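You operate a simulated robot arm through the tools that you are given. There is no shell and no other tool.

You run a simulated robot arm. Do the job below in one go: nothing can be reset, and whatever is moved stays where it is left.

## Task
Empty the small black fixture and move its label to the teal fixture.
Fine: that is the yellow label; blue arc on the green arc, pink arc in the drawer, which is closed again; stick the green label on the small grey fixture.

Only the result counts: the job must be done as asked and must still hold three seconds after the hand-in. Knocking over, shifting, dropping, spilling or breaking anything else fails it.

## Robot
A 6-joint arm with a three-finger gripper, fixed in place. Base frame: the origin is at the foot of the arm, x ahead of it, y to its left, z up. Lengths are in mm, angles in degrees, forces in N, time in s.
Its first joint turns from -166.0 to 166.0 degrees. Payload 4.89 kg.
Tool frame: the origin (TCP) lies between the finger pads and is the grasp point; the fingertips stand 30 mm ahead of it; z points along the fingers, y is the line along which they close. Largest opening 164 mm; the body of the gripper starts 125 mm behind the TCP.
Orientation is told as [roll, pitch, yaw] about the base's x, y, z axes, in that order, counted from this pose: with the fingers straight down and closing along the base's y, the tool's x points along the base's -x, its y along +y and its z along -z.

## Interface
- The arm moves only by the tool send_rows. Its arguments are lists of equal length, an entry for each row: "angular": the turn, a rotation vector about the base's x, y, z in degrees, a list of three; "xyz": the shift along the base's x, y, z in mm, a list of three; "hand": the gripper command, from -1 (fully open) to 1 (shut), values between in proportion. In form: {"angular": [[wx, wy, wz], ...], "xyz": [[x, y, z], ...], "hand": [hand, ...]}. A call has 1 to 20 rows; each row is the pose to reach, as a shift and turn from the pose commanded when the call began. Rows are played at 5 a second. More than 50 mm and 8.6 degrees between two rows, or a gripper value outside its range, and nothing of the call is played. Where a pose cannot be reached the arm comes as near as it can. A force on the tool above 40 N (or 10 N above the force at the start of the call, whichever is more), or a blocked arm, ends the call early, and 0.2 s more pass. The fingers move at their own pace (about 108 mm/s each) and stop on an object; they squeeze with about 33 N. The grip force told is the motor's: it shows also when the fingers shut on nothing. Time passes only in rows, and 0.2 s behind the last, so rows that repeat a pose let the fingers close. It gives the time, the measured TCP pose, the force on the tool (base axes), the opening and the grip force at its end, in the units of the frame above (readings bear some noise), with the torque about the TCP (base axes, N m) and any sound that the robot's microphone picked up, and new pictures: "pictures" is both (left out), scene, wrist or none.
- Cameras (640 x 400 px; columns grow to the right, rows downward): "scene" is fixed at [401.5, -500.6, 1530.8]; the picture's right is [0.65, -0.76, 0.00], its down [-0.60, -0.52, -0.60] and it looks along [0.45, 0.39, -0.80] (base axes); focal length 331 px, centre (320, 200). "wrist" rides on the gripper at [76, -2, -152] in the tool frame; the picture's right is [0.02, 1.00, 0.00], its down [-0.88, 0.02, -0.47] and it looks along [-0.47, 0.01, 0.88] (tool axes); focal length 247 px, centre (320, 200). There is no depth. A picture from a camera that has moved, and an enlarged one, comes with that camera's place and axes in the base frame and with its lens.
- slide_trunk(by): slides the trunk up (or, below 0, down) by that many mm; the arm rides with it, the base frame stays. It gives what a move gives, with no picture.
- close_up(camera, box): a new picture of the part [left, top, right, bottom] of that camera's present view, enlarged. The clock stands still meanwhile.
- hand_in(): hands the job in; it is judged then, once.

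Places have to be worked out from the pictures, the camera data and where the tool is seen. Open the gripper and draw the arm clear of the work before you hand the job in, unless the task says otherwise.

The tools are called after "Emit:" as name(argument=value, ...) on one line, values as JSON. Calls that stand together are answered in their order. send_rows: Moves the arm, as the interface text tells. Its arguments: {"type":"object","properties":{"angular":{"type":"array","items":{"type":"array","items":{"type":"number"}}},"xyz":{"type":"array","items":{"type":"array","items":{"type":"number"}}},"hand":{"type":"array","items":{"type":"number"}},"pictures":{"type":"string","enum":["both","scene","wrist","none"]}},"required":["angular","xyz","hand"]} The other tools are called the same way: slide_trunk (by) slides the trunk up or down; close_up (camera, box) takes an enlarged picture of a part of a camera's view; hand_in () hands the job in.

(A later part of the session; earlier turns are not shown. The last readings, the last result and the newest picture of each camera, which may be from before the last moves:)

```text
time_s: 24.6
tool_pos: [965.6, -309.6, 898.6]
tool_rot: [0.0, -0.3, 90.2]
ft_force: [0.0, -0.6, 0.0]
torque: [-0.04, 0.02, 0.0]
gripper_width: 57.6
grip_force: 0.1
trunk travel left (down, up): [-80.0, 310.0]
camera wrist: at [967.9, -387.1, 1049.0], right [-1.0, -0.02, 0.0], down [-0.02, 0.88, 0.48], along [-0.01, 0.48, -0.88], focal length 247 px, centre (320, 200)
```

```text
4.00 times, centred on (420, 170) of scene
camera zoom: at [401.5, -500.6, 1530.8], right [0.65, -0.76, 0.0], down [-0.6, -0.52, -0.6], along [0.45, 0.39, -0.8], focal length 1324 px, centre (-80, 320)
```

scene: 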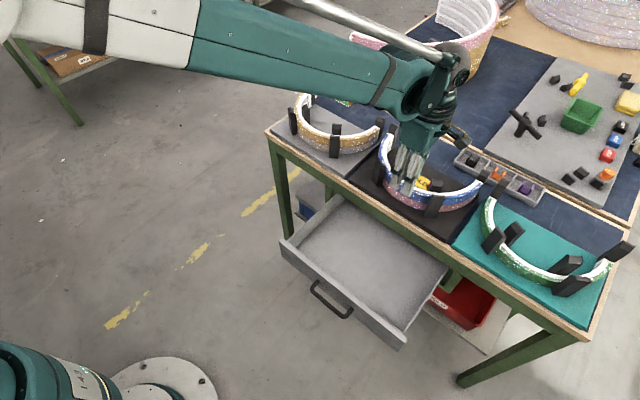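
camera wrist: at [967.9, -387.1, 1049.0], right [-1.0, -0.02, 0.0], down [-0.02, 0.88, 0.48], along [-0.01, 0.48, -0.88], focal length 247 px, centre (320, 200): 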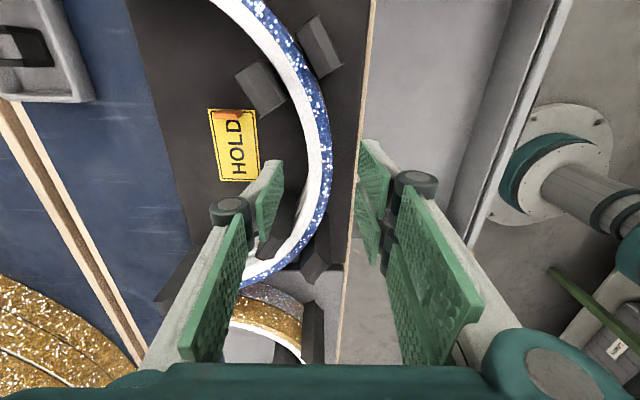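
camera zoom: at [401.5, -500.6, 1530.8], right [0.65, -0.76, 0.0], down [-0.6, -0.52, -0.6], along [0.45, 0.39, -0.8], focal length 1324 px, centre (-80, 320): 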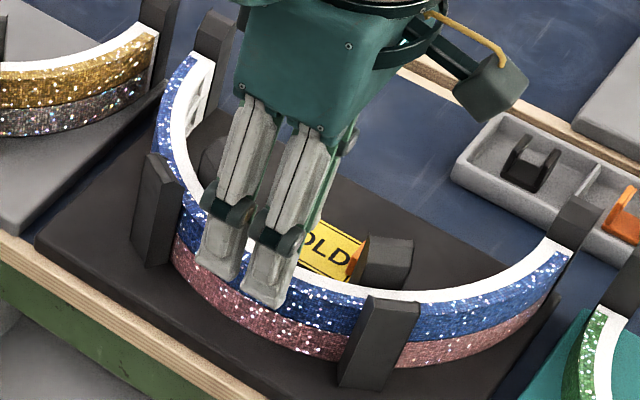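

The rim middle, about x≈966, matches the tool. I descend so the fingertips are about 6 mm above the blue/pink seam, with the TCP at about 863, and then close on the blue rim.

Emit:
send_rows(angular=[[0, 0, 0], [0, 0, 0], [0, 0, 0], [0, 0, 0]], xyz=[[0, 0, -12], [0, 0, -24], [0, 0, -35], [0, 0, -35]], hand=[0.3, 0.3, 0.3, 0.3])

Emit:
close_up(camera="wrist", box=[200, 80, 440, 230])

Emit:
close_up(camera="scene", box=[364, 145, 444, 195])

```text
time_s: 25.6
tool_pos: [964.4, -308.8, 862.1]
tool_rot: [0.0, -0.3, 90.2]
ft_force: [0.9, 0.0, -0.1]
torque: [0.02, -0.01, 0.02]
gripper_width: 57.2
grip_force: 0.0
trunk travel left (down, up): [-80.0, 310.0]
camera wrist: at [967.6, -386.8, 1013.6], right [-1.0, -0.02, 0.0], down [-0.02, 0.88, 0.48], along [-0.01, 0.48, -0.88], focal length 247 px, centre (320, 200)
```

scene: 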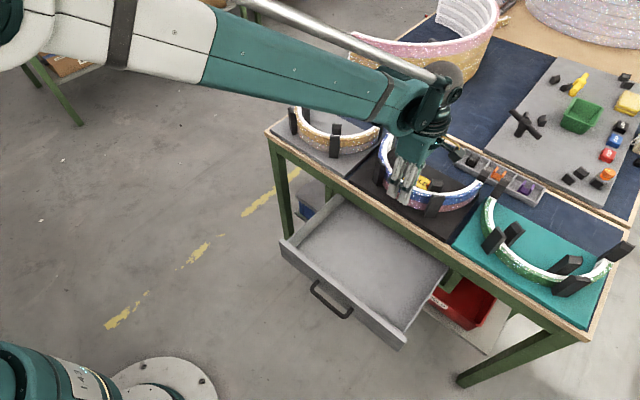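
wrist: 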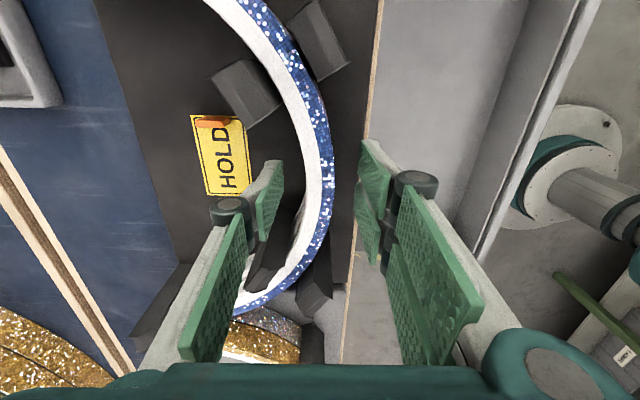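

```text
2.67 times, centred on (320, 155) of wrist
camera zoom: at [967.6, -386.8, 1013.6], right [-1.0, -0.02, 0.0], down [-0.02, 0.88, 0.48], along [-0.01, 0.48, -0.88], focal length 659 px, centre (320, 320)
```

zoom: 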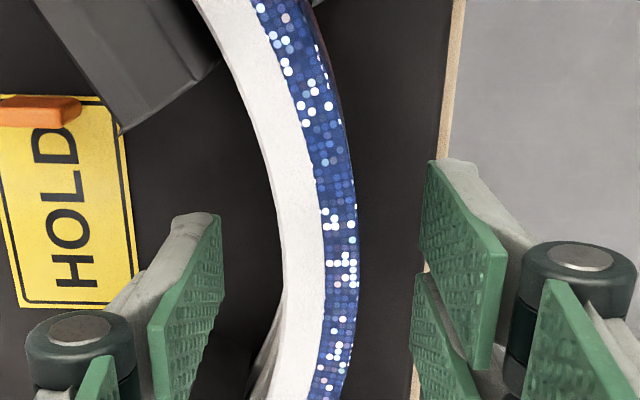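

```text
8.00 times, centred on (404, 170) of scene
camera zoom: at [401.5, -500.6, 1530.8], right [0.65, -0.76, 0.0], down [-0.6, -0.52, -0.6], along [0.45, 0.39, -0.8], focal length 2647 px, centre (-352, 440)
```

zoom: 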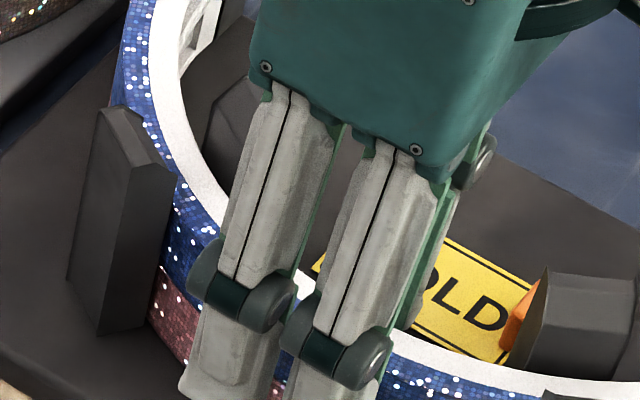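

The fingers straddle the rim. I check in the scene view where the outer fingertips end relative to the blue/pink seam.

Emit:
close_up(camera="scene", box=[364, 165, 444, 215])

```text
8.00 times, centred on (404, 190) of scene
camera zoom: at [401.5, -500.6, 1530.8], right [0.65, -0.76, 0.0], down [-0.6, -0.52, -0.6], along [0.45, 0.39, -0.8], focal length 2647 px, centre (-352, 280)
```

zoom: 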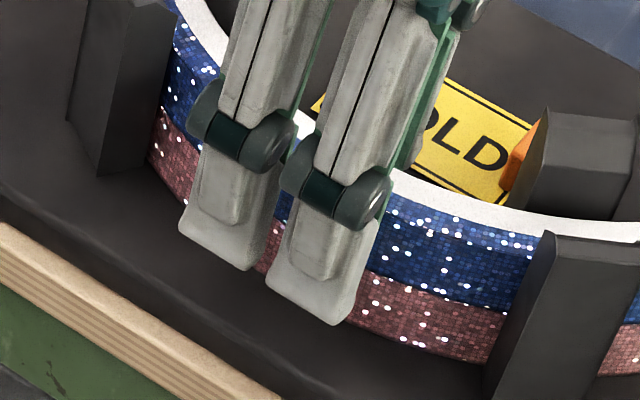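

The tips sit close to the seam, so I raise 3 mm for margin and close on the blue rim.

Emit:
send_rows(angular=[[0, 0, 0], [0, 0, 0], [0, 0, 0], [0, 0, 0], [0, 0, 0]], xyz=[[0, 0, 3], [0, 0, 3], [0, 0, 3], [0, 0, 3], [0, 0, 3]], hand=[0.5, 0.7, 1, 1, 1])

Emit:
close_up(camera="scene", box=[364, 135, 484, 210])

```text
time_s: 26.8
tool_pos: [965.5, -308.7, 866.3]
tool_rot: [-0.1, -0.3, 90.2]
ft_force: [-0.2, 0.6, -0.2]
torque: [0.04, -0.01, -0.04]
gripper_width: 20.8
grip_force: 33.1
trunk travel left (down, up): [-80.0, 310.0]
camera wrist: at [967.8, -386.8, 1017.0], right [-1.0, -0.02, 0.0], down [-0.02, 0.88, 0.48], along [-0.01, 0.48, -0.88], focal length 247 px, centre (320, 200)
```

scene: 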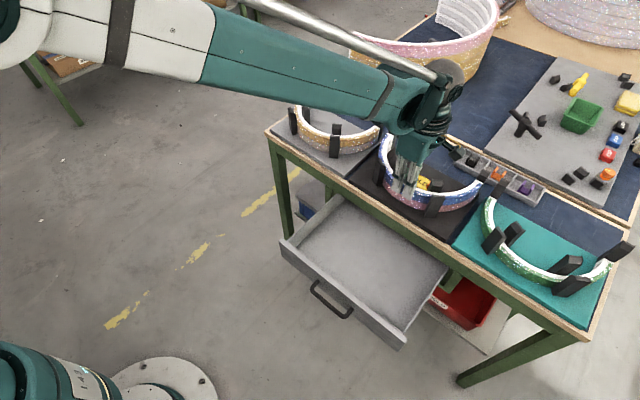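
wrist: 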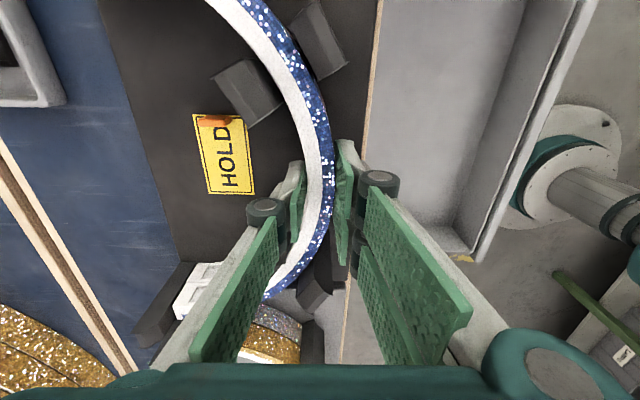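

```text
5.33 times, centred on (424, 172) of scene
camera zoom: at [401.5, -500.6, 1530.8], right [0.65, -0.76, 0.0], down [-0.6, -0.52, -0.6], along [0.45, 0.39, -0.8], focal length 1765 px, centre (-235, 347)
```

zoom: 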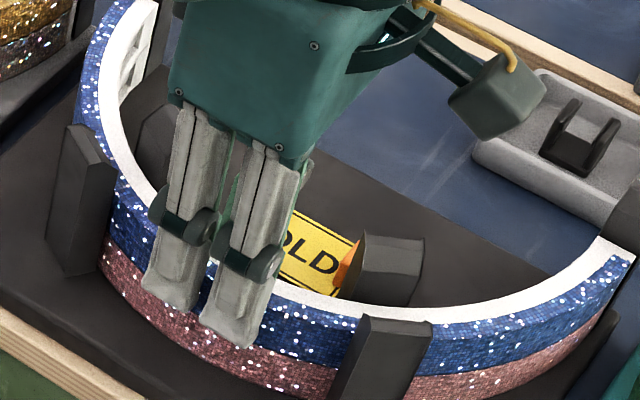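

The rim is held at 20.8 mm with 33 N. I lift just 20 mm and check whether only the blue arc comes up.

Emit:
send_rows(angular=[[0, 0, 0], [0, 0, 0], [0, 0, 0], [0, 0, 0]], xyz=[[0, 0, 4], [0, 0, 9], [0, 0, 15], [0, 0, 20]], hand=[1, 1, 1, 1])

Emit:
close_up(camera="scene", box=[364, 135, 484, 210])

```text
time_s: 27.8
tool_pos: [965.2, -310.0, 885.7]
tool_rot: [0.0, -0.3, 90.1]
ft_force: [0.0, -0.7, -2.3]
torque: [0.02, 0.1, -0.01]
gripper_width: 20.6
grip_force: 33.5
trunk travel left (down, up): [-80.0, 310.0]
camera wrist: at [967.7, -387.3, 1037.1], right [-1.0, -0.02, 0.0], down [-0.02, 0.88, 0.48], along [-0.01, 0.48, -0.88], focal length 247 px, centre (320, 200)
```

scene: 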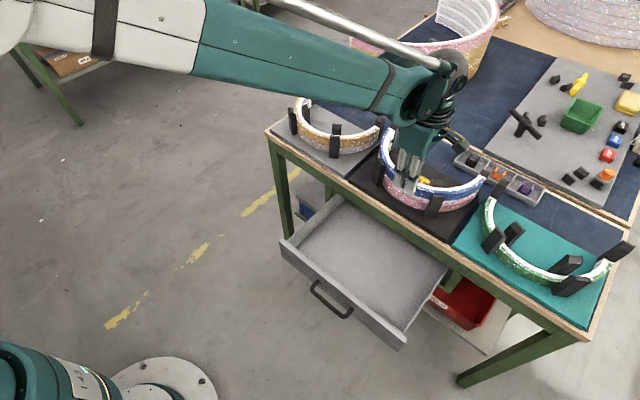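
wrist: 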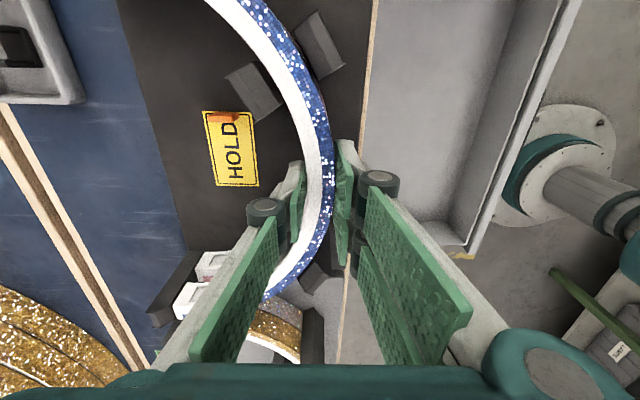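

```text
5.33 times, centred on (424, 172) of scene
camera zoom: at [401.5, -500.6, 1530.8], right [0.65, -0.76, 0.0], down [-0.6, -0.52, -0.6], along [0.45, 0.39, -0.8], focal length 1765 px, centre (-235, 347)
```

zoom: 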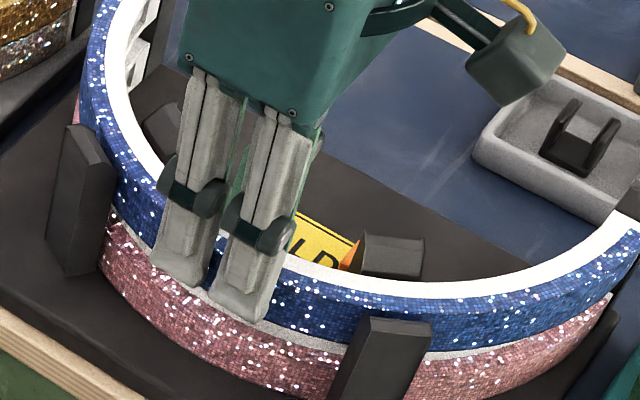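

Only the blue arc came up, with a weight of about 2.3 N and no sag. I lift straight up to z≈961 to clear the posts, and record the view of the black fixture's posts as a reference for aligning over the teal fixture.

Emit:
send_rows(angular=[[0, 0, 0], [0, 0, 0], [0, 0, 0], [0, 0, 0], [0, 0, 0], [0, 0, 0]], xyz=[[0, 0, 15], [0, 0, 30], [0, 0, 45], [0, 0, 60], [0, 0, 75], [0, 0, 75]], hand=[1, 1, 1, 1, 1, 1])

Emit:
close_up(camera="wrist", box=[160, 0, 400, 150])

Emit:
close_up(camera="wrist", box=[120, 180, 360, 330])

```text
time_s: 29.2
tool_pos: [965.8, -308.8, 961.4]
tool_rot: [0.1, -0.3, 90.2]
ft_force: [-0.5, -0.5, -1.5]
torque: [-0.02, 0.11, -0.01]
gripper_width: 20.9
grip_force: 32.8
trunk travel left (down, up): [-80.0, 310.0]
camera wrist: at [968.6, -386.9, 1112.3], right [-1.0, -0.02, 0.0], down [-0.02, 0.88, 0.48], along [-0.01, 0.48, -0.88], focal length 247 px, centre (320, 200)
```

scene: 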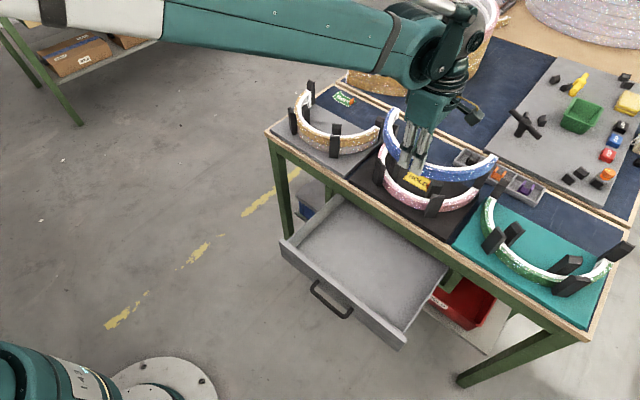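
wrist: 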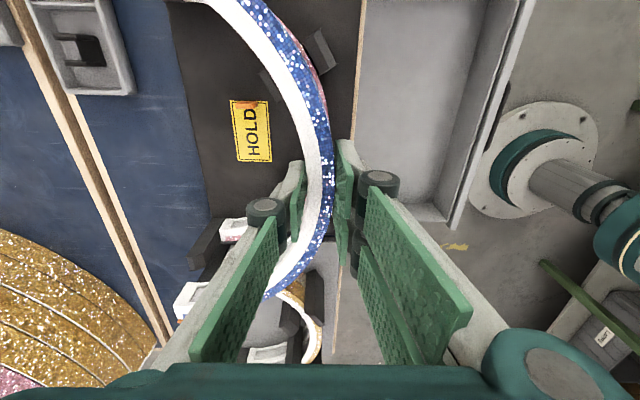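

```text
2.67 times, centred on (280, 75) of wrist
camera zoom: at [968.6, -386.9, 1112.3], right [-1.0, -0.02, 0.0], down [-0.02, 0.88, 0.48], along [-0.01, 0.48, -0.88], focal length 659 px, centre (427, 533)
```

zoom: 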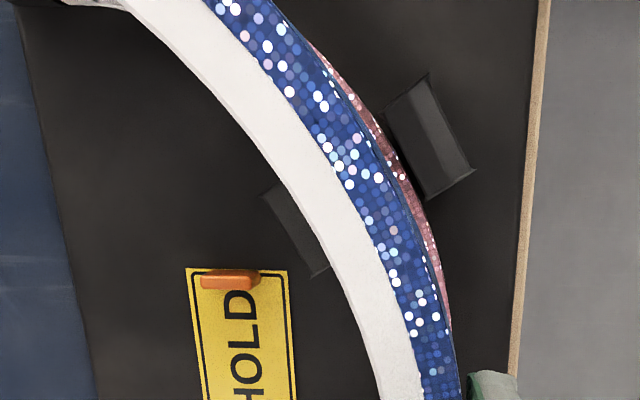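

```text
2.67 times, centred on (240, 255) of wrist
camera zoom: at [968.6, -386.9, 1112.3], right [-1.0, -0.02, 0.0], down [-0.02, 0.88, 0.48], along [-0.01, 0.48, -0.88], focal length 659 px, centre (533, 53)
```

zoom: 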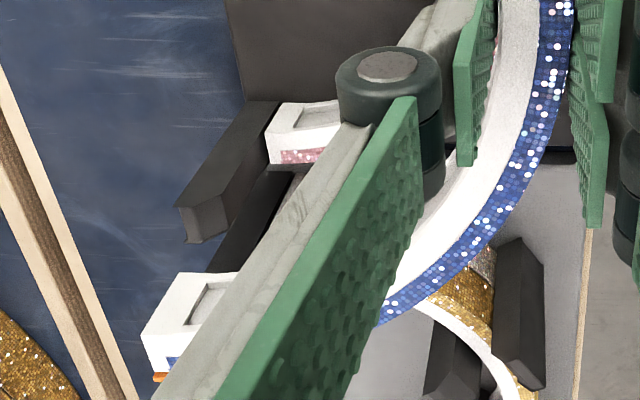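

The blue arc hangs level and clear. I carry it sideways about 331 mm in -y to over the teal fixture, slightly higher on the way, then return to the same height for a direct comparison.

Emit:
send_rows(angular=[[0, 0, 0], [0, 0, 0], [0, 0, 0], [0, 0, 0], [0, 0, 0], [0, 0, 0], [0, 0, 0], [0, 0, 0], [0, 0, 0], [0, 0, 0], [0, 0, 0], [0, 0, 0], [0, 0, 0]], xyz=[[0, -10, 15], [0, -35, 20], [0, -65, 20], [0, -95, 20], [0, -125, 20], [0, -155, 20], [0, -185, 20], [0, -215, 20], [0, -245, 20], [0, -275, 20], [0, -305, 20], [0, -331, 10], [0, -331, 0]], hand=[1, 1, 1, 1, 1, 1, 1, 1, 1, 1, 1, 1, 1])

Emit:
close_up(camera="wrist", box=[160, 0, 400, 150])

Emit:
close_up(camera="wrist", box=[120, 180, 360, 330])

```text
time_s: 32.0
tool_pos: [965.6, -641.6, 960.8]
tool_rot: [0.0, -0.2, 90.1]
ft_force: [-0.4, -0.7, -1.2]
torque: [0.01, 0.03, -0.02]
gripper_width: 20.9
grip_force: 33.4
trunk travel left (down, up): [-80.0, 310.0]
camera wrist: at [967.6, -718.8, 1112.6], right [-1.0, -0.02, 0.0], down [-0.02, 0.88, 0.48], along [-0.01, 0.48, -0.88], focal length 247 px, centre (320, 200)
```

scene: 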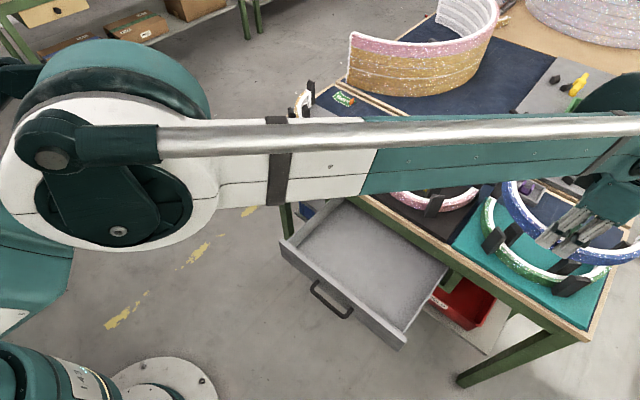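
wrist: 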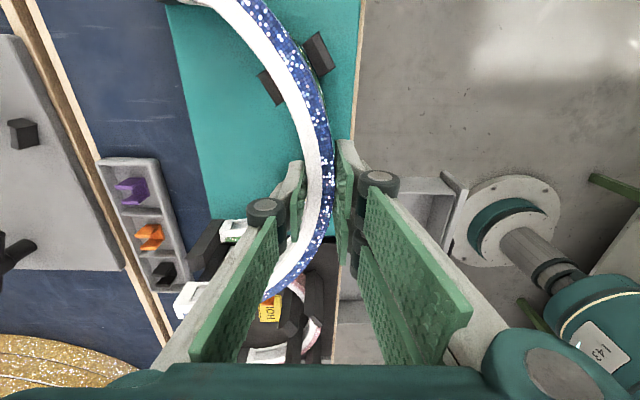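

```text
2.67 times, centred on (280, 75) of wrist
camera zoom: at [967.6, -718.8, 1112.6], right [-1.0, -0.02, 0.0], down [-0.02, 0.88, 0.48], along [-0.01, 0.48, -0.88], focal length 659 px, centre (427, 533)
```

zoom: 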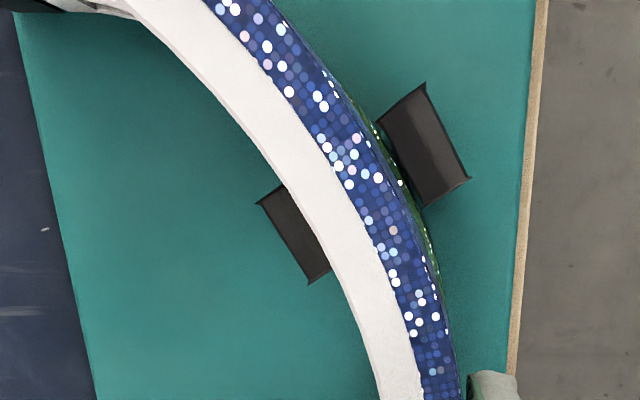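

```text
2.67 times, centred on (240, 255) of wrist
camera zoom: at [967.6, -718.8, 1112.6], right [-1.0, -0.02, 0.0], down [-0.02, 0.88, 0.48], along [-0.01, 0.48, -0.88], focal length 659 px, centre (533, 53)
```

zoom: 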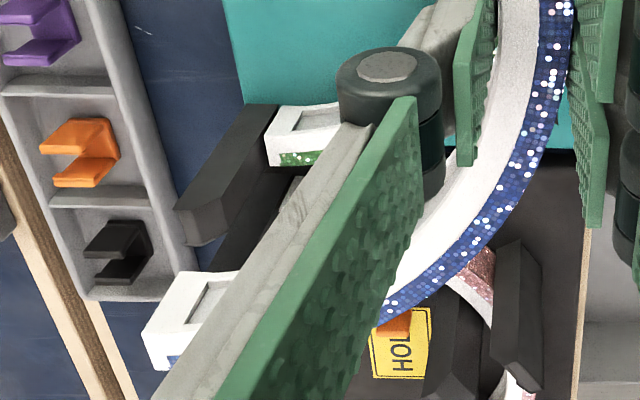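

Comparing post positions pixel by pixel, I need to shift about +1 mm in x and +1.3 mm in y. I apply that and lower until the arc just enters between the posts, watching the force.

Emit:
send_rows(angular=[[0, 0, 0], [0, 0, 0], [0, 0, 0], [0, 0, 0], [0, 0, 0]], xyz=[[1, 1.3, 0], [1, 1.3, -10], [1, 1.3, -20], [1, 1.3, -28], [1, 1.3, -28]], hand=[1, 1, 1, 1, 1])

Emit:
close_up(camera="wrist", box=[220, 0, 380, 100])

Emit:
close_up(camera="scene", box=[470, 160, 640, 300])

Emit:
close_up(camera="wrist", box=[160, 200, 320, 300])

```text
time_s: 33.2
tool_pos: [967.2, -639.2, 933.0]
tool_rot: [0.0, -0.3, 90.1]
ft_force: [-0.5, -0.3, -1.8]
torque: [0.03, 0.09, 0.06]
gripper_width: 20.7
grip_force: 32.2
trunk travel left (down, up): [-80.0, 310.0]
camera wrist: at [969.4, -716.9, 1084.0], right [-1.0, -0.02, 0.0], down [-0.02, 0.88, 0.48], along [-0.01, 0.48, -0.88], focal length 247 px, centre (320, 200)
```

scene: 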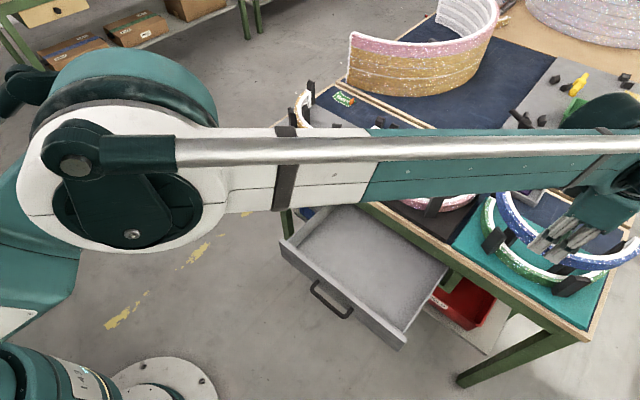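
wrist: 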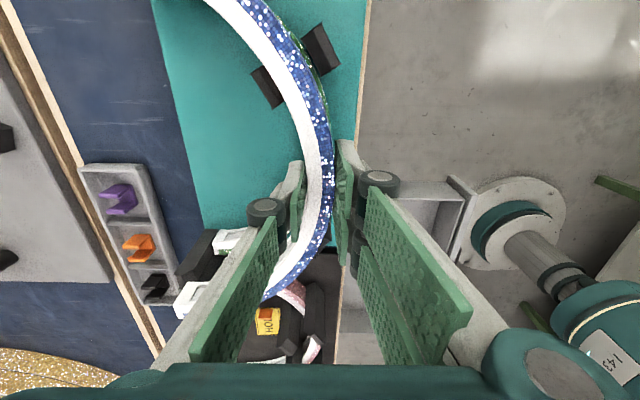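

```text
4.00 times, centred on (300, 50) of wrist
camera zoom: at [969.4, -716.9, 1084.0], right [-1.0, -0.02, 0.0], down [-0.02, 0.88, 0.48], along [-0.01, 0.48, -0.88], focal length 988 px, centre (400, 800)
```

zoom: 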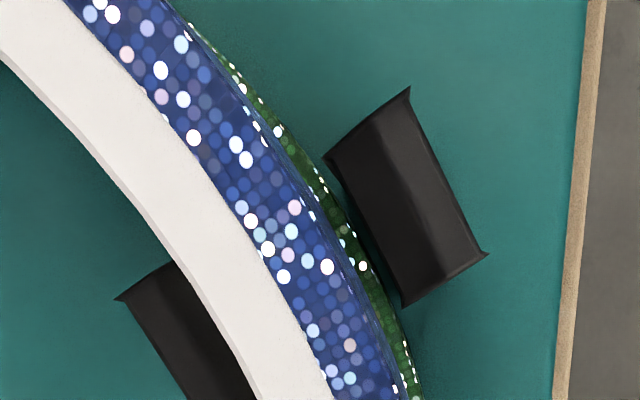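

```text
2.86 times, centred on (555, 230) of scene
camera zoom: at [401.5, -500.6, 1530.8], right [0.65, -0.76, 0.0], down [-0.6, -0.52, -0.6], along [0.45, 0.39, -0.8], focal length 945 px, centre (-351, 114)
```

zoom: 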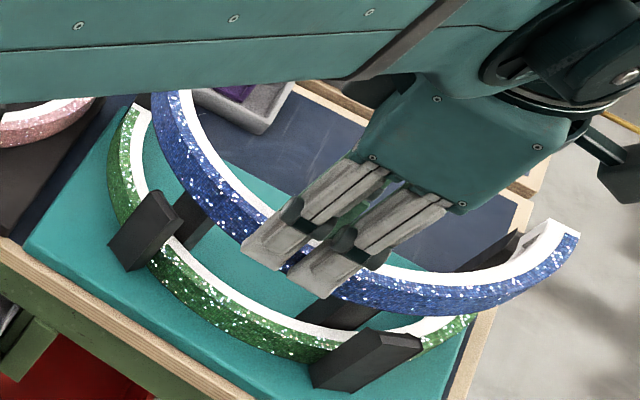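

```text
4.00 times, centred on (240, 250) of wrist
camera zoom: at [969.4, -716.9, 1084.0], right [-1.0, -0.02, 0.0], down [-0.02, 0.88, 0.48], along [-0.01, 0.48, -0.88], focal length 988 px, centre (640, 0)
```

zoom: 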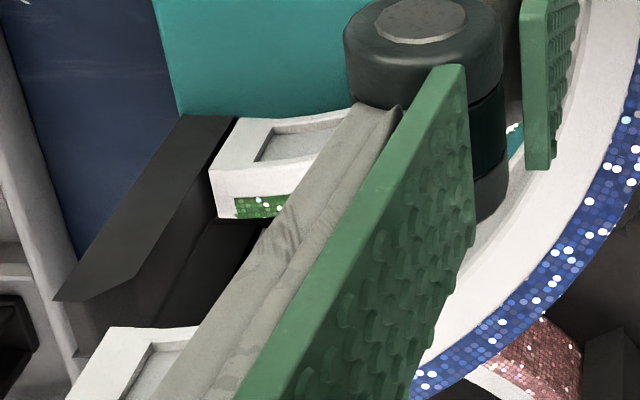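

The arc is about to enter the posts with even clearance and the forces are nil. I continue lowering to about 12 mm above the seat.

Emit:
send_rows(angular=[[0, 0, 0], [0, 0, 0], [0, 0, 0], [0, 0, 0], [0, 0, 0], [0, 0, 0], [0, 0, 0]], xyz=[[0, 0, -8], [0, 0, -16], [0, 0, -24], [0, 0, -32], [0, 0, -40], [0, 0, -48], [0, 0, -54]], hand=[1, 1, 1, 1, 1, 1, 1])

Emit:
close_up(camera="wrist", box=[220, 0, 380, 100])

Emit:
close_up(camera="scene", box=[470, 160, 640, 300])

```text
time_s: 34.8
tool_pos: [966.6, -640.0, 878.7]
tool_rot: [0.1, -0.2, 90.2]
ft_force: [-0.7, -0.2, -3.0]
torque: [-0.03, 0.09, 0.0]
gripper_width: 21.1
grip_force: 33.1
trunk travel left (down, up): [-80.0, 310.0]
camera wrist: at [969.1, -716.7, 1030.4], right [-1.0, -0.02, 0.0], down [-0.02, 0.88, 0.48], along [-0.01, 0.48, -0.88], focal length 247 px, centre (320, 200)
```

scene: 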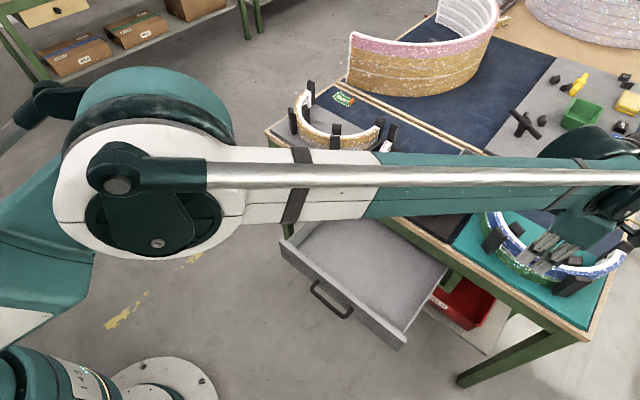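
wrist: 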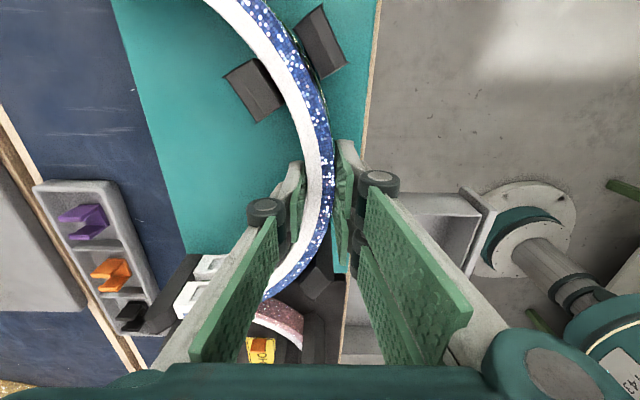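

```text
4.00 times, centred on (300, 50) of wrist
camera zoom: at [969.1, -716.7, 1030.4], right [-1.0, -0.02, 0.0], down [-0.02, 0.88, 0.48], along [-0.01, 0.48, -0.88], focal length 988 px, centre (400, 800)
```

zoom: 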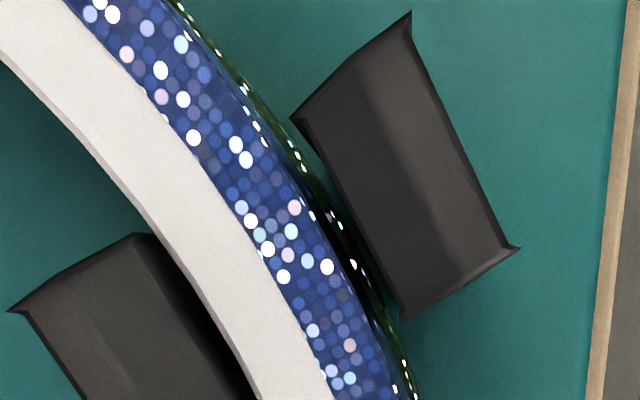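

```text
2.86 times, centred on (555, 230) of scene
camera zoom: at [401.5, -500.6, 1530.8], right [0.65, -0.76, 0.0], down [-0.6, -0.52, -0.6], along [0.45, 0.39, -0.8], focal length 945 px, centre (-351, 114)
```

zoom: 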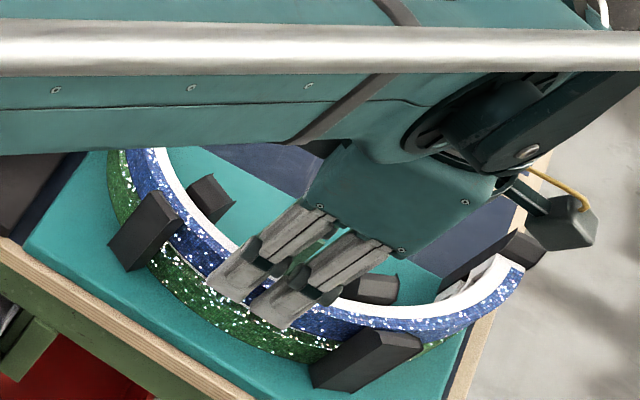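

The blue arc is between the posts, about 12 mm above the green. I check the clearance on the +y side before the last drop.

Emit:
close_up(camera="wrist", box=[250, 220, 362, 290])

Emit:
close_up(camera="wrist", box=[140, 230, 252, 300])

Emit:
close_up(camera="scene", box=[490, 190, 602, 260])

```text
5.71 times, centred on (306, 255) of wrist
camera zoom: at [969.1, -716.7, 1030.4], right [-1.0, -0.02, 0.0], down [-0.02, 0.88, 0.48], along [-0.01, 0.48, -0.88], focal length 1411 px, centre (400, -114)
```

zoom: 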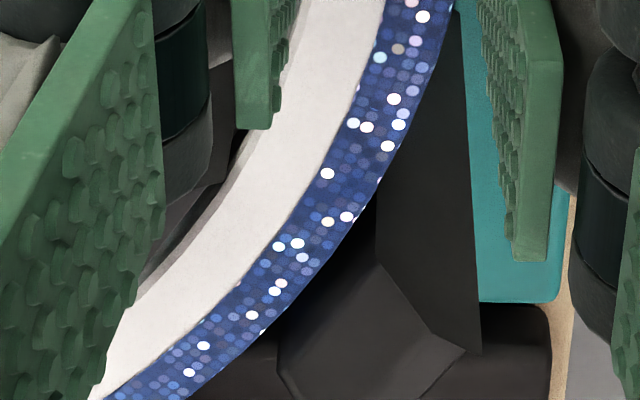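

```text
5.71 times, centred on (196, 265) of wrist
camera zoom: at [969.1, -716.7, 1030.4], right [-1.0, -0.02, 0.0], down [-0.02, 0.88, 0.48], along [-0.01, 0.48, -0.88], focal length 1411 px, centre (1029, -171)
```

zoom: 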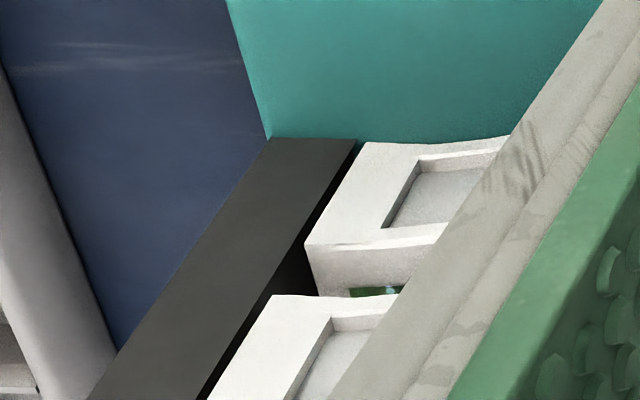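

```text
5.71 times, centred on (546, 225) of scene
camera zoom: at [401.5, -500.6, 1530.8], right [0.65, -0.76, 0.0], down [-0.6, -0.52, -0.6], along [0.45, 0.39, -0.8], focal length 1891 px, centre (-971, 57)
```

zoom: 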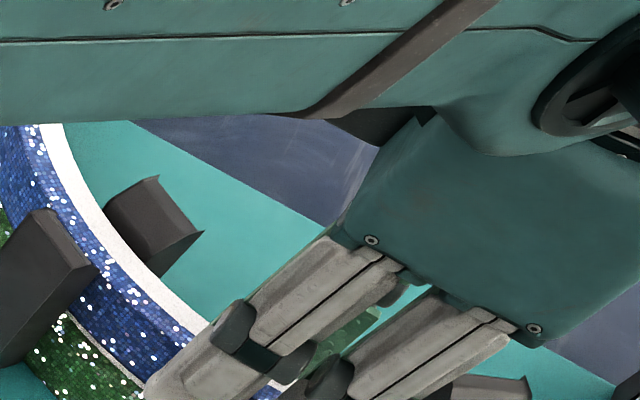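

The ends line up with the end posts. I lower the last 12 mm in small steps, watching for contact.

Emit:
send_rows(angular=[[0, 0, 0], [0, 0, 0], [0, 0, 0], [0, 0, 0]], xyz=[[0, 0, -3], [0, 0, -6], [0, 0, -9], [0, 0, -11]], hand=[1, 1, 1, 1], pictures="none")

Emit:
send_rows(angular=[[0, 0, 0], [0, 0, 0]], xyz=[[0, 0, -1], [0, 0, -2]], hand=[1, 1])

Emit:
close_up(camera="scene", box=[470, 160, 640, 300])

```text
time_s: 35.8
tool_pos: [966.7, -639.2, 867.8]
tool_rot: [0.0, -0.3, 90.2]
ft_force: [-0.6, 0.0, -2.0]
torque: [0.01, 0.12, -0.02]
gripper_width: 20.9
grip_force: 33.2
trunk travel left (down, up): [-80.0, 310.0]
```

```text
time_s: 36.4
tool_pos: [965.6, -639.6, 865.3]
tool_rot: [0.0, -0.2, 90.2]
ft_force: [-0.8, 0.4, 0.6]
torque: [-0.04, -0.21, 0.0]
gripper_width: 21.0
grip_force: 33.1
trunk travel left (down, up): [-80.0, 310.0]
camera wrist: at [968.9, -716.7, 1017.5], right [-1.0, -0.02, 0.0], down [-0.02, 0.88, 0.48], along [-0.01, 0.48, -0.88], focal length 247 px, centre (320, 200)
```

scene: 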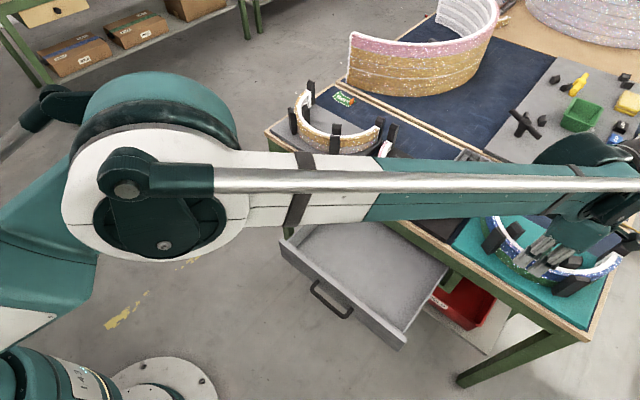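
wrist: 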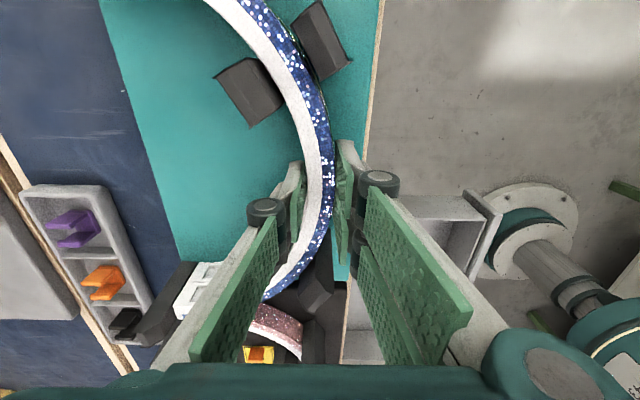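

```text
2.86 times, centred on (555, 230) of scene
camera zoom: at [401.5, -500.6, 1530.8], right [0.65, -0.76, 0.0], down [-0.6, -0.52, -0.6], along [0.45, 0.39, -0.8], focal length 945 px, centre (-351, 114)
```

zoom: 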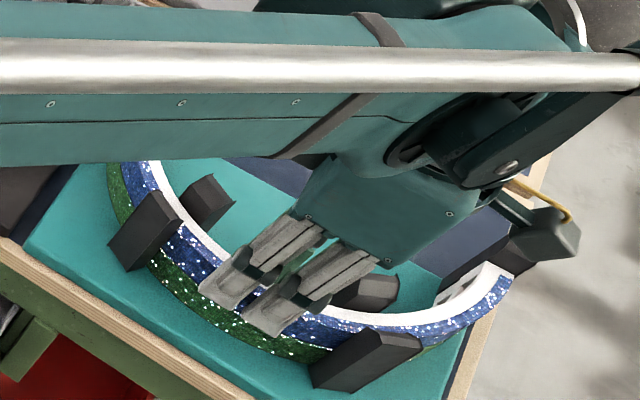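

The weight has transferred (force z −2 → +0.6), so the blue arc touches the green. I check the alignment of the two rims before releasing.

Emit:
close_up(camera="wrist", box=[220, 0, 380, 100])

Emit:
close_up(camera="scene", box=[490, 210, 602, 280])

Emit:
close_up(camera="wrist", box=[140, 230, 252, 300])

```text
4.00 times, centred on (300, 50) of wrist
camera zoom: at [968.9, -716.7, 1017.5], right [-1.0, -0.02, 0.0], down [-0.02, 0.88, 0.48], along [-0.01, 0.48, -0.88], focal length 988 px, centre (400, 800)
```

zoom: 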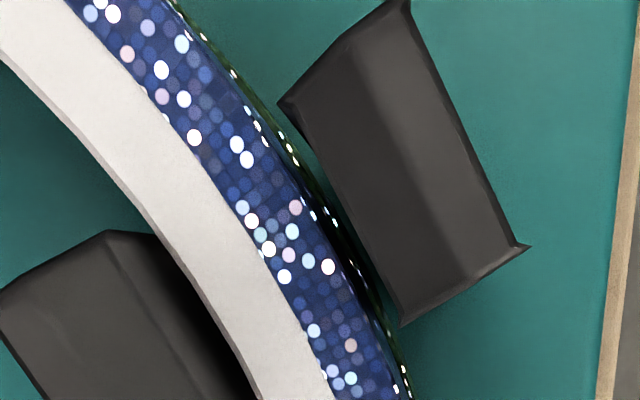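

```text
5.71 times, centred on (546, 245) of scene
camera zoom: at [401.5, -500.6, 1530.8], right [0.65, -0.76, 0.0], down [-0.6, -0.52, -0.6], along [0.45, 0.39, -0.8], focal length 1891 px, centre (-971, -57)
```

zoom: 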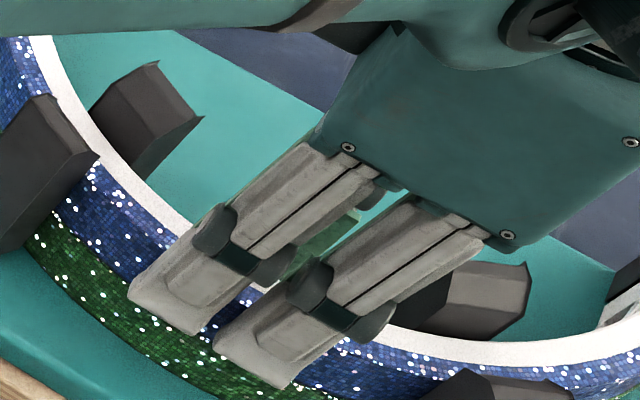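

```text
5.71 times, centred on (196, 265) of wrist
camera zoom: at [968.9, -716.7, 1017.5], right [-1.0, -0.02, 0.0], down [-0.02, 0.88, 0.48], along [-0.01, 0.48, -0.88], focal length 1411 px, centre (1029, -171)
```

zoom: 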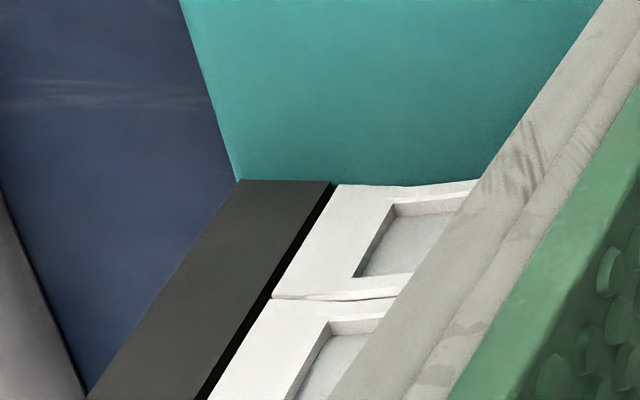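

The stack is flush and the ends are collinear. I open the fingers and rise straight up.

Emit:
send_rows(angular=[[0, 0, 0], [0, 0, 0], [0, 0, 0], [0, 0, 0], [0, 0, 0], [0, 0, 0], [0, 0, 0], [0, 0, 0], [0, 0, 0]], xyz=[[0, 0, 0], [0, 0, 0], [0, 0, 0], [0, 0, 0], [0, 0, 20], [0, 0, 45], [0, 0, 75], [0, 0, 105], [0, 0, 130]], hand=[0.6, 0.4, 0.3, 0.3, 0.3, 0.3, 0.3, 0.3, 0.3])

Emit:
close_up(camera="wrist", box=[160, 0, 400, 150])

Emit:
close_up(camera="scene", box=[470, 160, 640, 300])

```text
time_s: 38.4
tool_pos: [967.0, -639.3, 995.8]
tool_rot: [0.1, -0.2, 90.2]
ft_force: [0.7, -0.5, 0.2]
torque: [0.04, 0.06, -0.03]
gripper_width: 57.3
grip_force: 0.1
trunk travel left (down, up): [-80.0, 310.0]
camera wrist: at [968.9, -716.4, 1147.6], right [-1.0, -0.02, 0.0], down [-0.02, 0.88, 0.48], along [-0.01, 0.48, -0.88], focal length 247 px, centre (320, 200)
```

scene: 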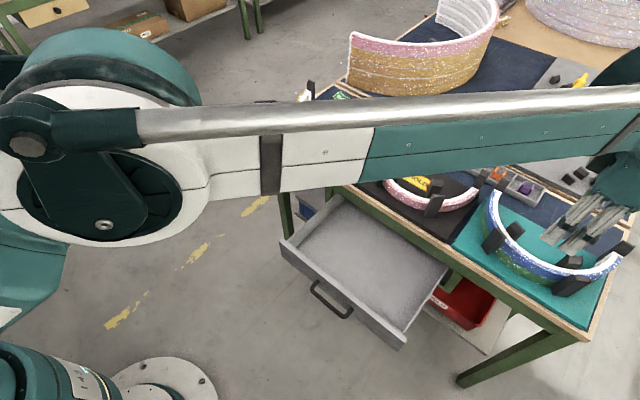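
wrist: 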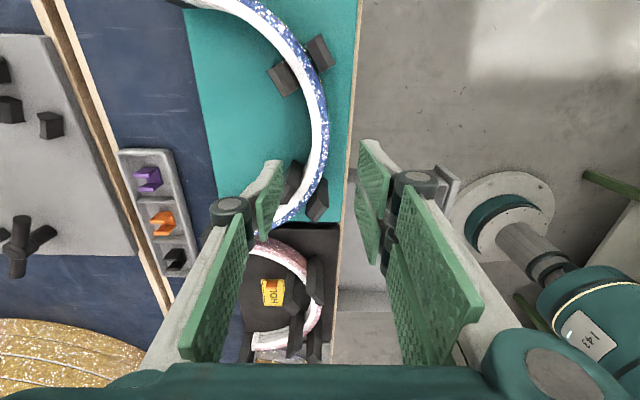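

```text
2.67 times, centred on (280, 75) of wrist
camera zoom: at [968.9, -716.4, 1147.6], right [-1.0, -0.02, 0.0], down [-0.02, 0.88, 0.48], along [-0.01, 0.48, -0.88], focal length 659 px, centre (427, 533)
```

zoom: 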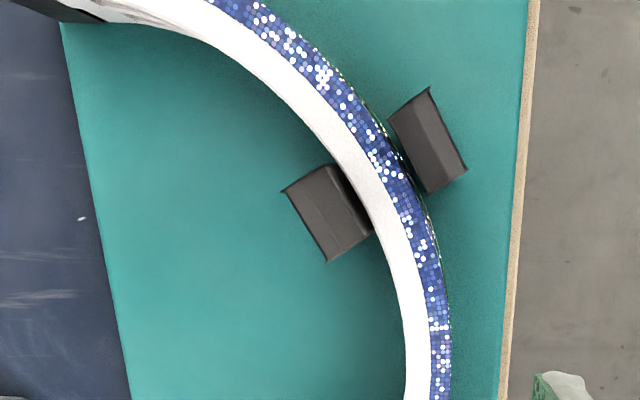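

```text
2.86 times, centred on (555, 230) of scene
camera zoom: at [401.5, -500.6, 1530.8], right [0.65, -0.76, 0.0], down [-0.6, -0.52, -0.6], along [0.45, 0.39, -0.8], focal length 945 px, centre (-351, 114)
```

zoom: 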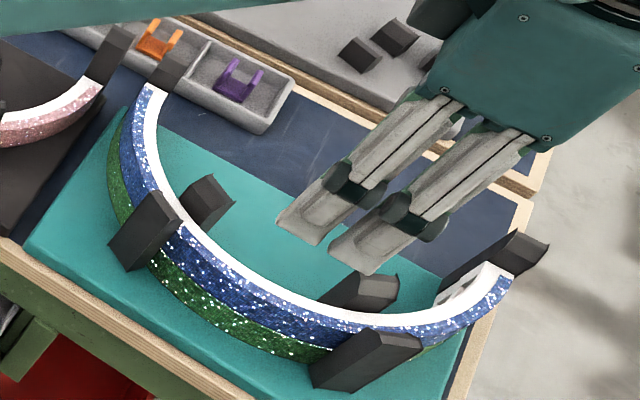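

The blue arc sits on the green arc. I return over the black fixture and descend part-way to straddle the pink rim.

Emit:
send_rows(angular=[[0, 0, 0], [0, 0, 0], [0, 0, 0], [0, 0, 0], [0, 0, 0], [0, 0, 0], [0, 0, 0], [0, 0, 0], [0, 0, 0], [0, 0, 0], [0, 0, 0], [0, 0, 0]], xyz=[[-1, 40, 0], [-1, 80, 0], [-1, 120, 0], [-1, 160, 0], [-1, 200, 0], [-1, 240, 0], [-1, 280, 0], [-1, 315, 0], [-1, 329.7, 0], [-1, 329.7, -40], [-1, 329.7, -80], [-1, 329.7, -115]], hand=[0.3, 0.3, 0.3, 0.3, 0.3, 0.3, 0.3, 0.3, 0.3, 0.3, 0.3, 0.3])

Emit:
close_up(camera="wrist", box=[200, 60, 440, 210])

Emit:
close_up(camera="scene", box=[364, 135, 484, 210])

```text
time_s: 41.0
tool_pos: [965.6, -309.6, 881.7]
tool_rot: [-0.1, -0.3, 90.3]
ft_force: [-0.9, 0.6, 0.9]
torque: [-0.06, -0.15, -0.02]
gripper_width: 57.2
grip_force: 0.0
trunk travel left (down, up): [-80.0, 310.0]
camera wrist: at [967.8, -386.5, 1032.8], right [-1.0, -0.02, 0.0], down [-0.02, 0.88, 0.48], along [-0.01, 0.48, -0.88], focal length 247 px, centre (320, 200)
```

scene: 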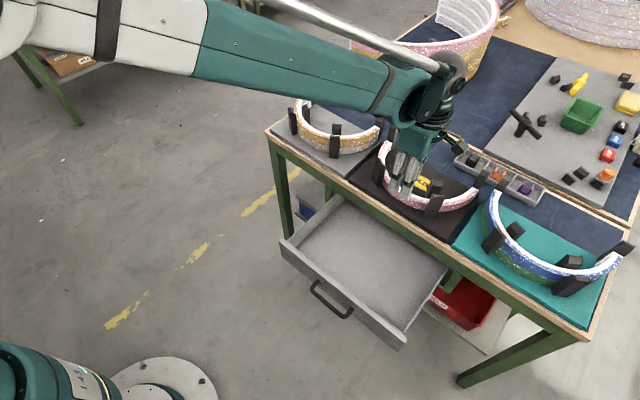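
wrist: 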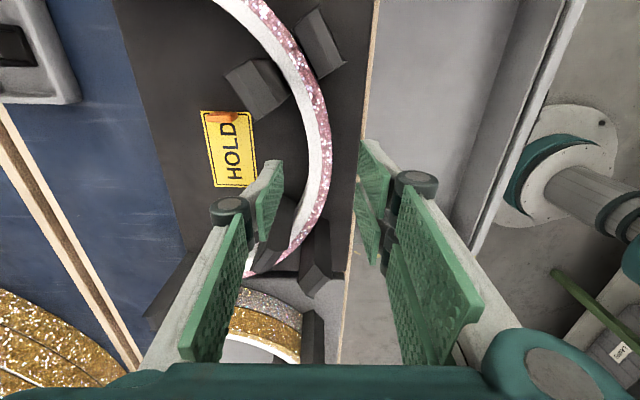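

```text
2.67 times, centred on (320, 135) of wrist
camera zoom: at [967.8, -386.5, 1032.8], right [-1.0, -0.02, 0.0], down [-0.02, 0.88, 0.48], along [-0.01, 0.48, -0.88], focal length 659 px, centre (320, 373)
```

zoom: 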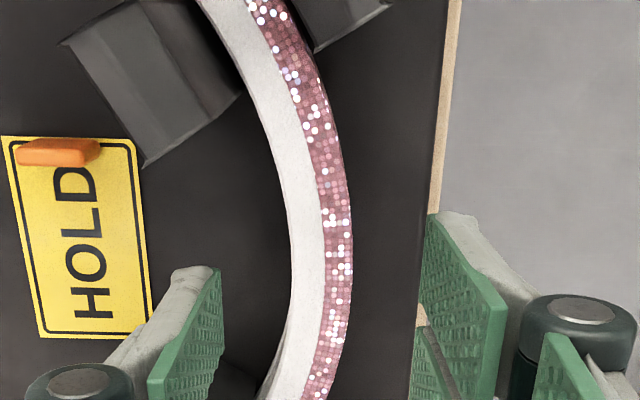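

```text
5.33 times, centred on (424, 172) of scene
camera zoom: at [401.5, -500.6, 1530.8], right [0.65, -0.76, 0.0], down [-0.6, -0.52, -0.6], along [0.45, 0.39, -0.8], focal length 1765 px, centre (-235, 347)
```

zoom: 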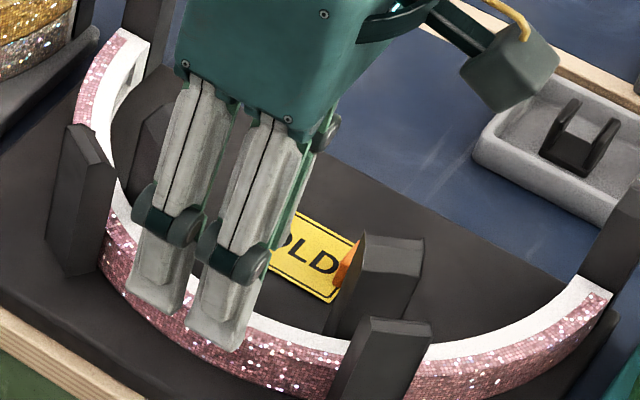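

The pink rim is centred between the fingers. I descend 45 mm, with the tips about 9 mm above the plate, and close.

Emit:
send_rows(angular=[[0, 0, 0], [0, 0, 0], [0, 0, 0], [0, 0, 0], [0, 0, 0], [0, 0, 0], [0, 0, 0], [0, 0, 0]], xyz=[[0, 0, -15], [0, 0, -30], [0, 0, -40], [0, 0, -45], [0, 0, -45], [0, 0, -45], [0, 0, -45], [0, 0, -45]], hand=[0.3, 0.3, 0.3, 0.3, 0.5, 0.7, 1, 1], pictures="scene")

Emit:
send_rows(angular=[[0, 0, 0], [0, 0, 0], [0, 0, 0]], xyz=[[0, 0, 3], [0, 0, 9], [0, 0, 15]], hand=[1, 1, 1])

Emit:
close_up(camera="scene", box=[364, 135, 484, 210])

```text
time_s: 42.8
tool_pos: [966.8, -309.8, 835.7]
tool_rot: [0.0, -0.2, 90.2]
ft_force: [-0.2, -0.2, -0.9]
torque: [-0.04, -0.03, -0.01]
gripper_width: 20.8
grip_force: 33.2
trunk travel left (down, up): [-80.0, 310.0]
```

scene: 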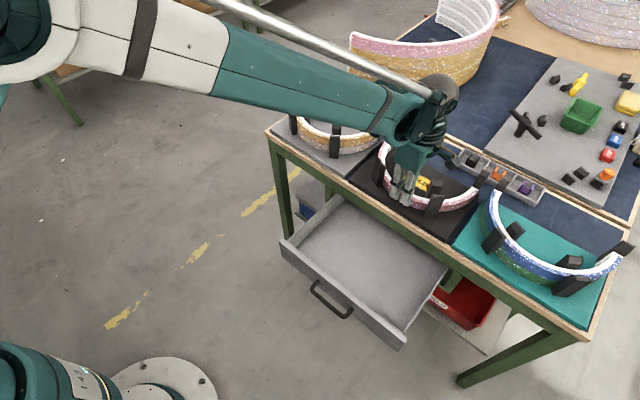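

```text
time_s: 43.6
tool_pos: [965.4, -309.8, 851.0]
tool_rot: [0.0, -0.3, 90.3]
ft_force: [0.2, -0.1, -2.6]
torque: [0.0, 0.12, 0.05]
gripper_width: 20.9
grip_force: 33.5
trunk travel left (down, up): [-80.0, 310.0]
camera wrist: at [968.1, -387.0, 1002.4], right [-1.0, -0.02, 0.0], down [-0.02, 0.88, 0.48], along [-0.01, 0.48, -0.88], focal length 247 px, centre (320, 200)
```

scene: 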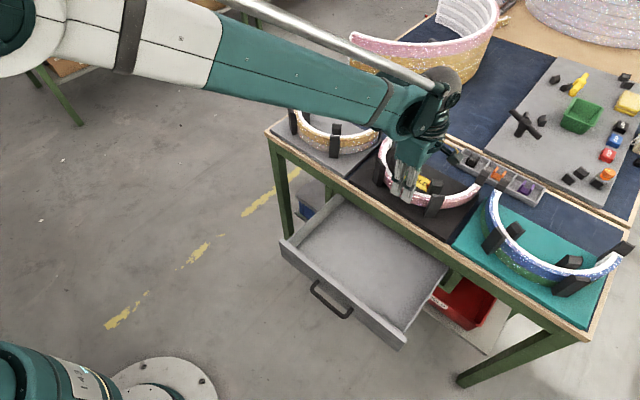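
wrist: 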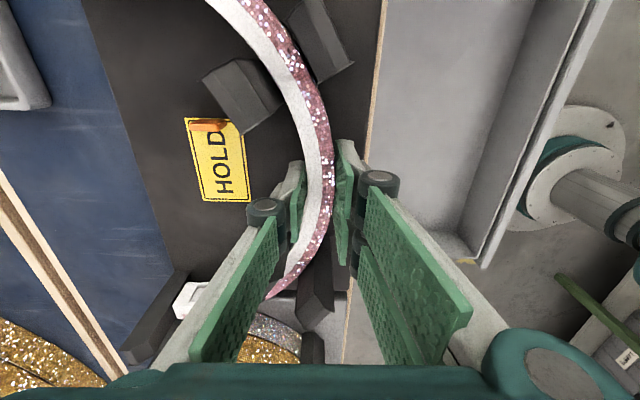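

```text
5.33 times, centred on (424, 172) of scene
camera zoom: at [401.5, -500.6, 1530.8], right [0.65, -0.76, 0.0], down [-0.6, -0.52, -0.6], along [0.45, 0.39, -0.8], focal length 1765 px, centre (-235, 347)
```

zoom: 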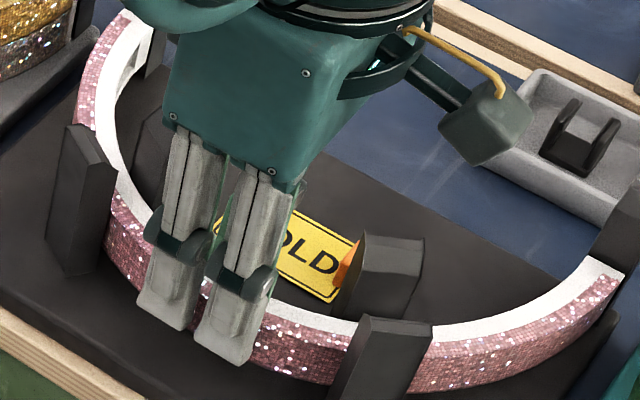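

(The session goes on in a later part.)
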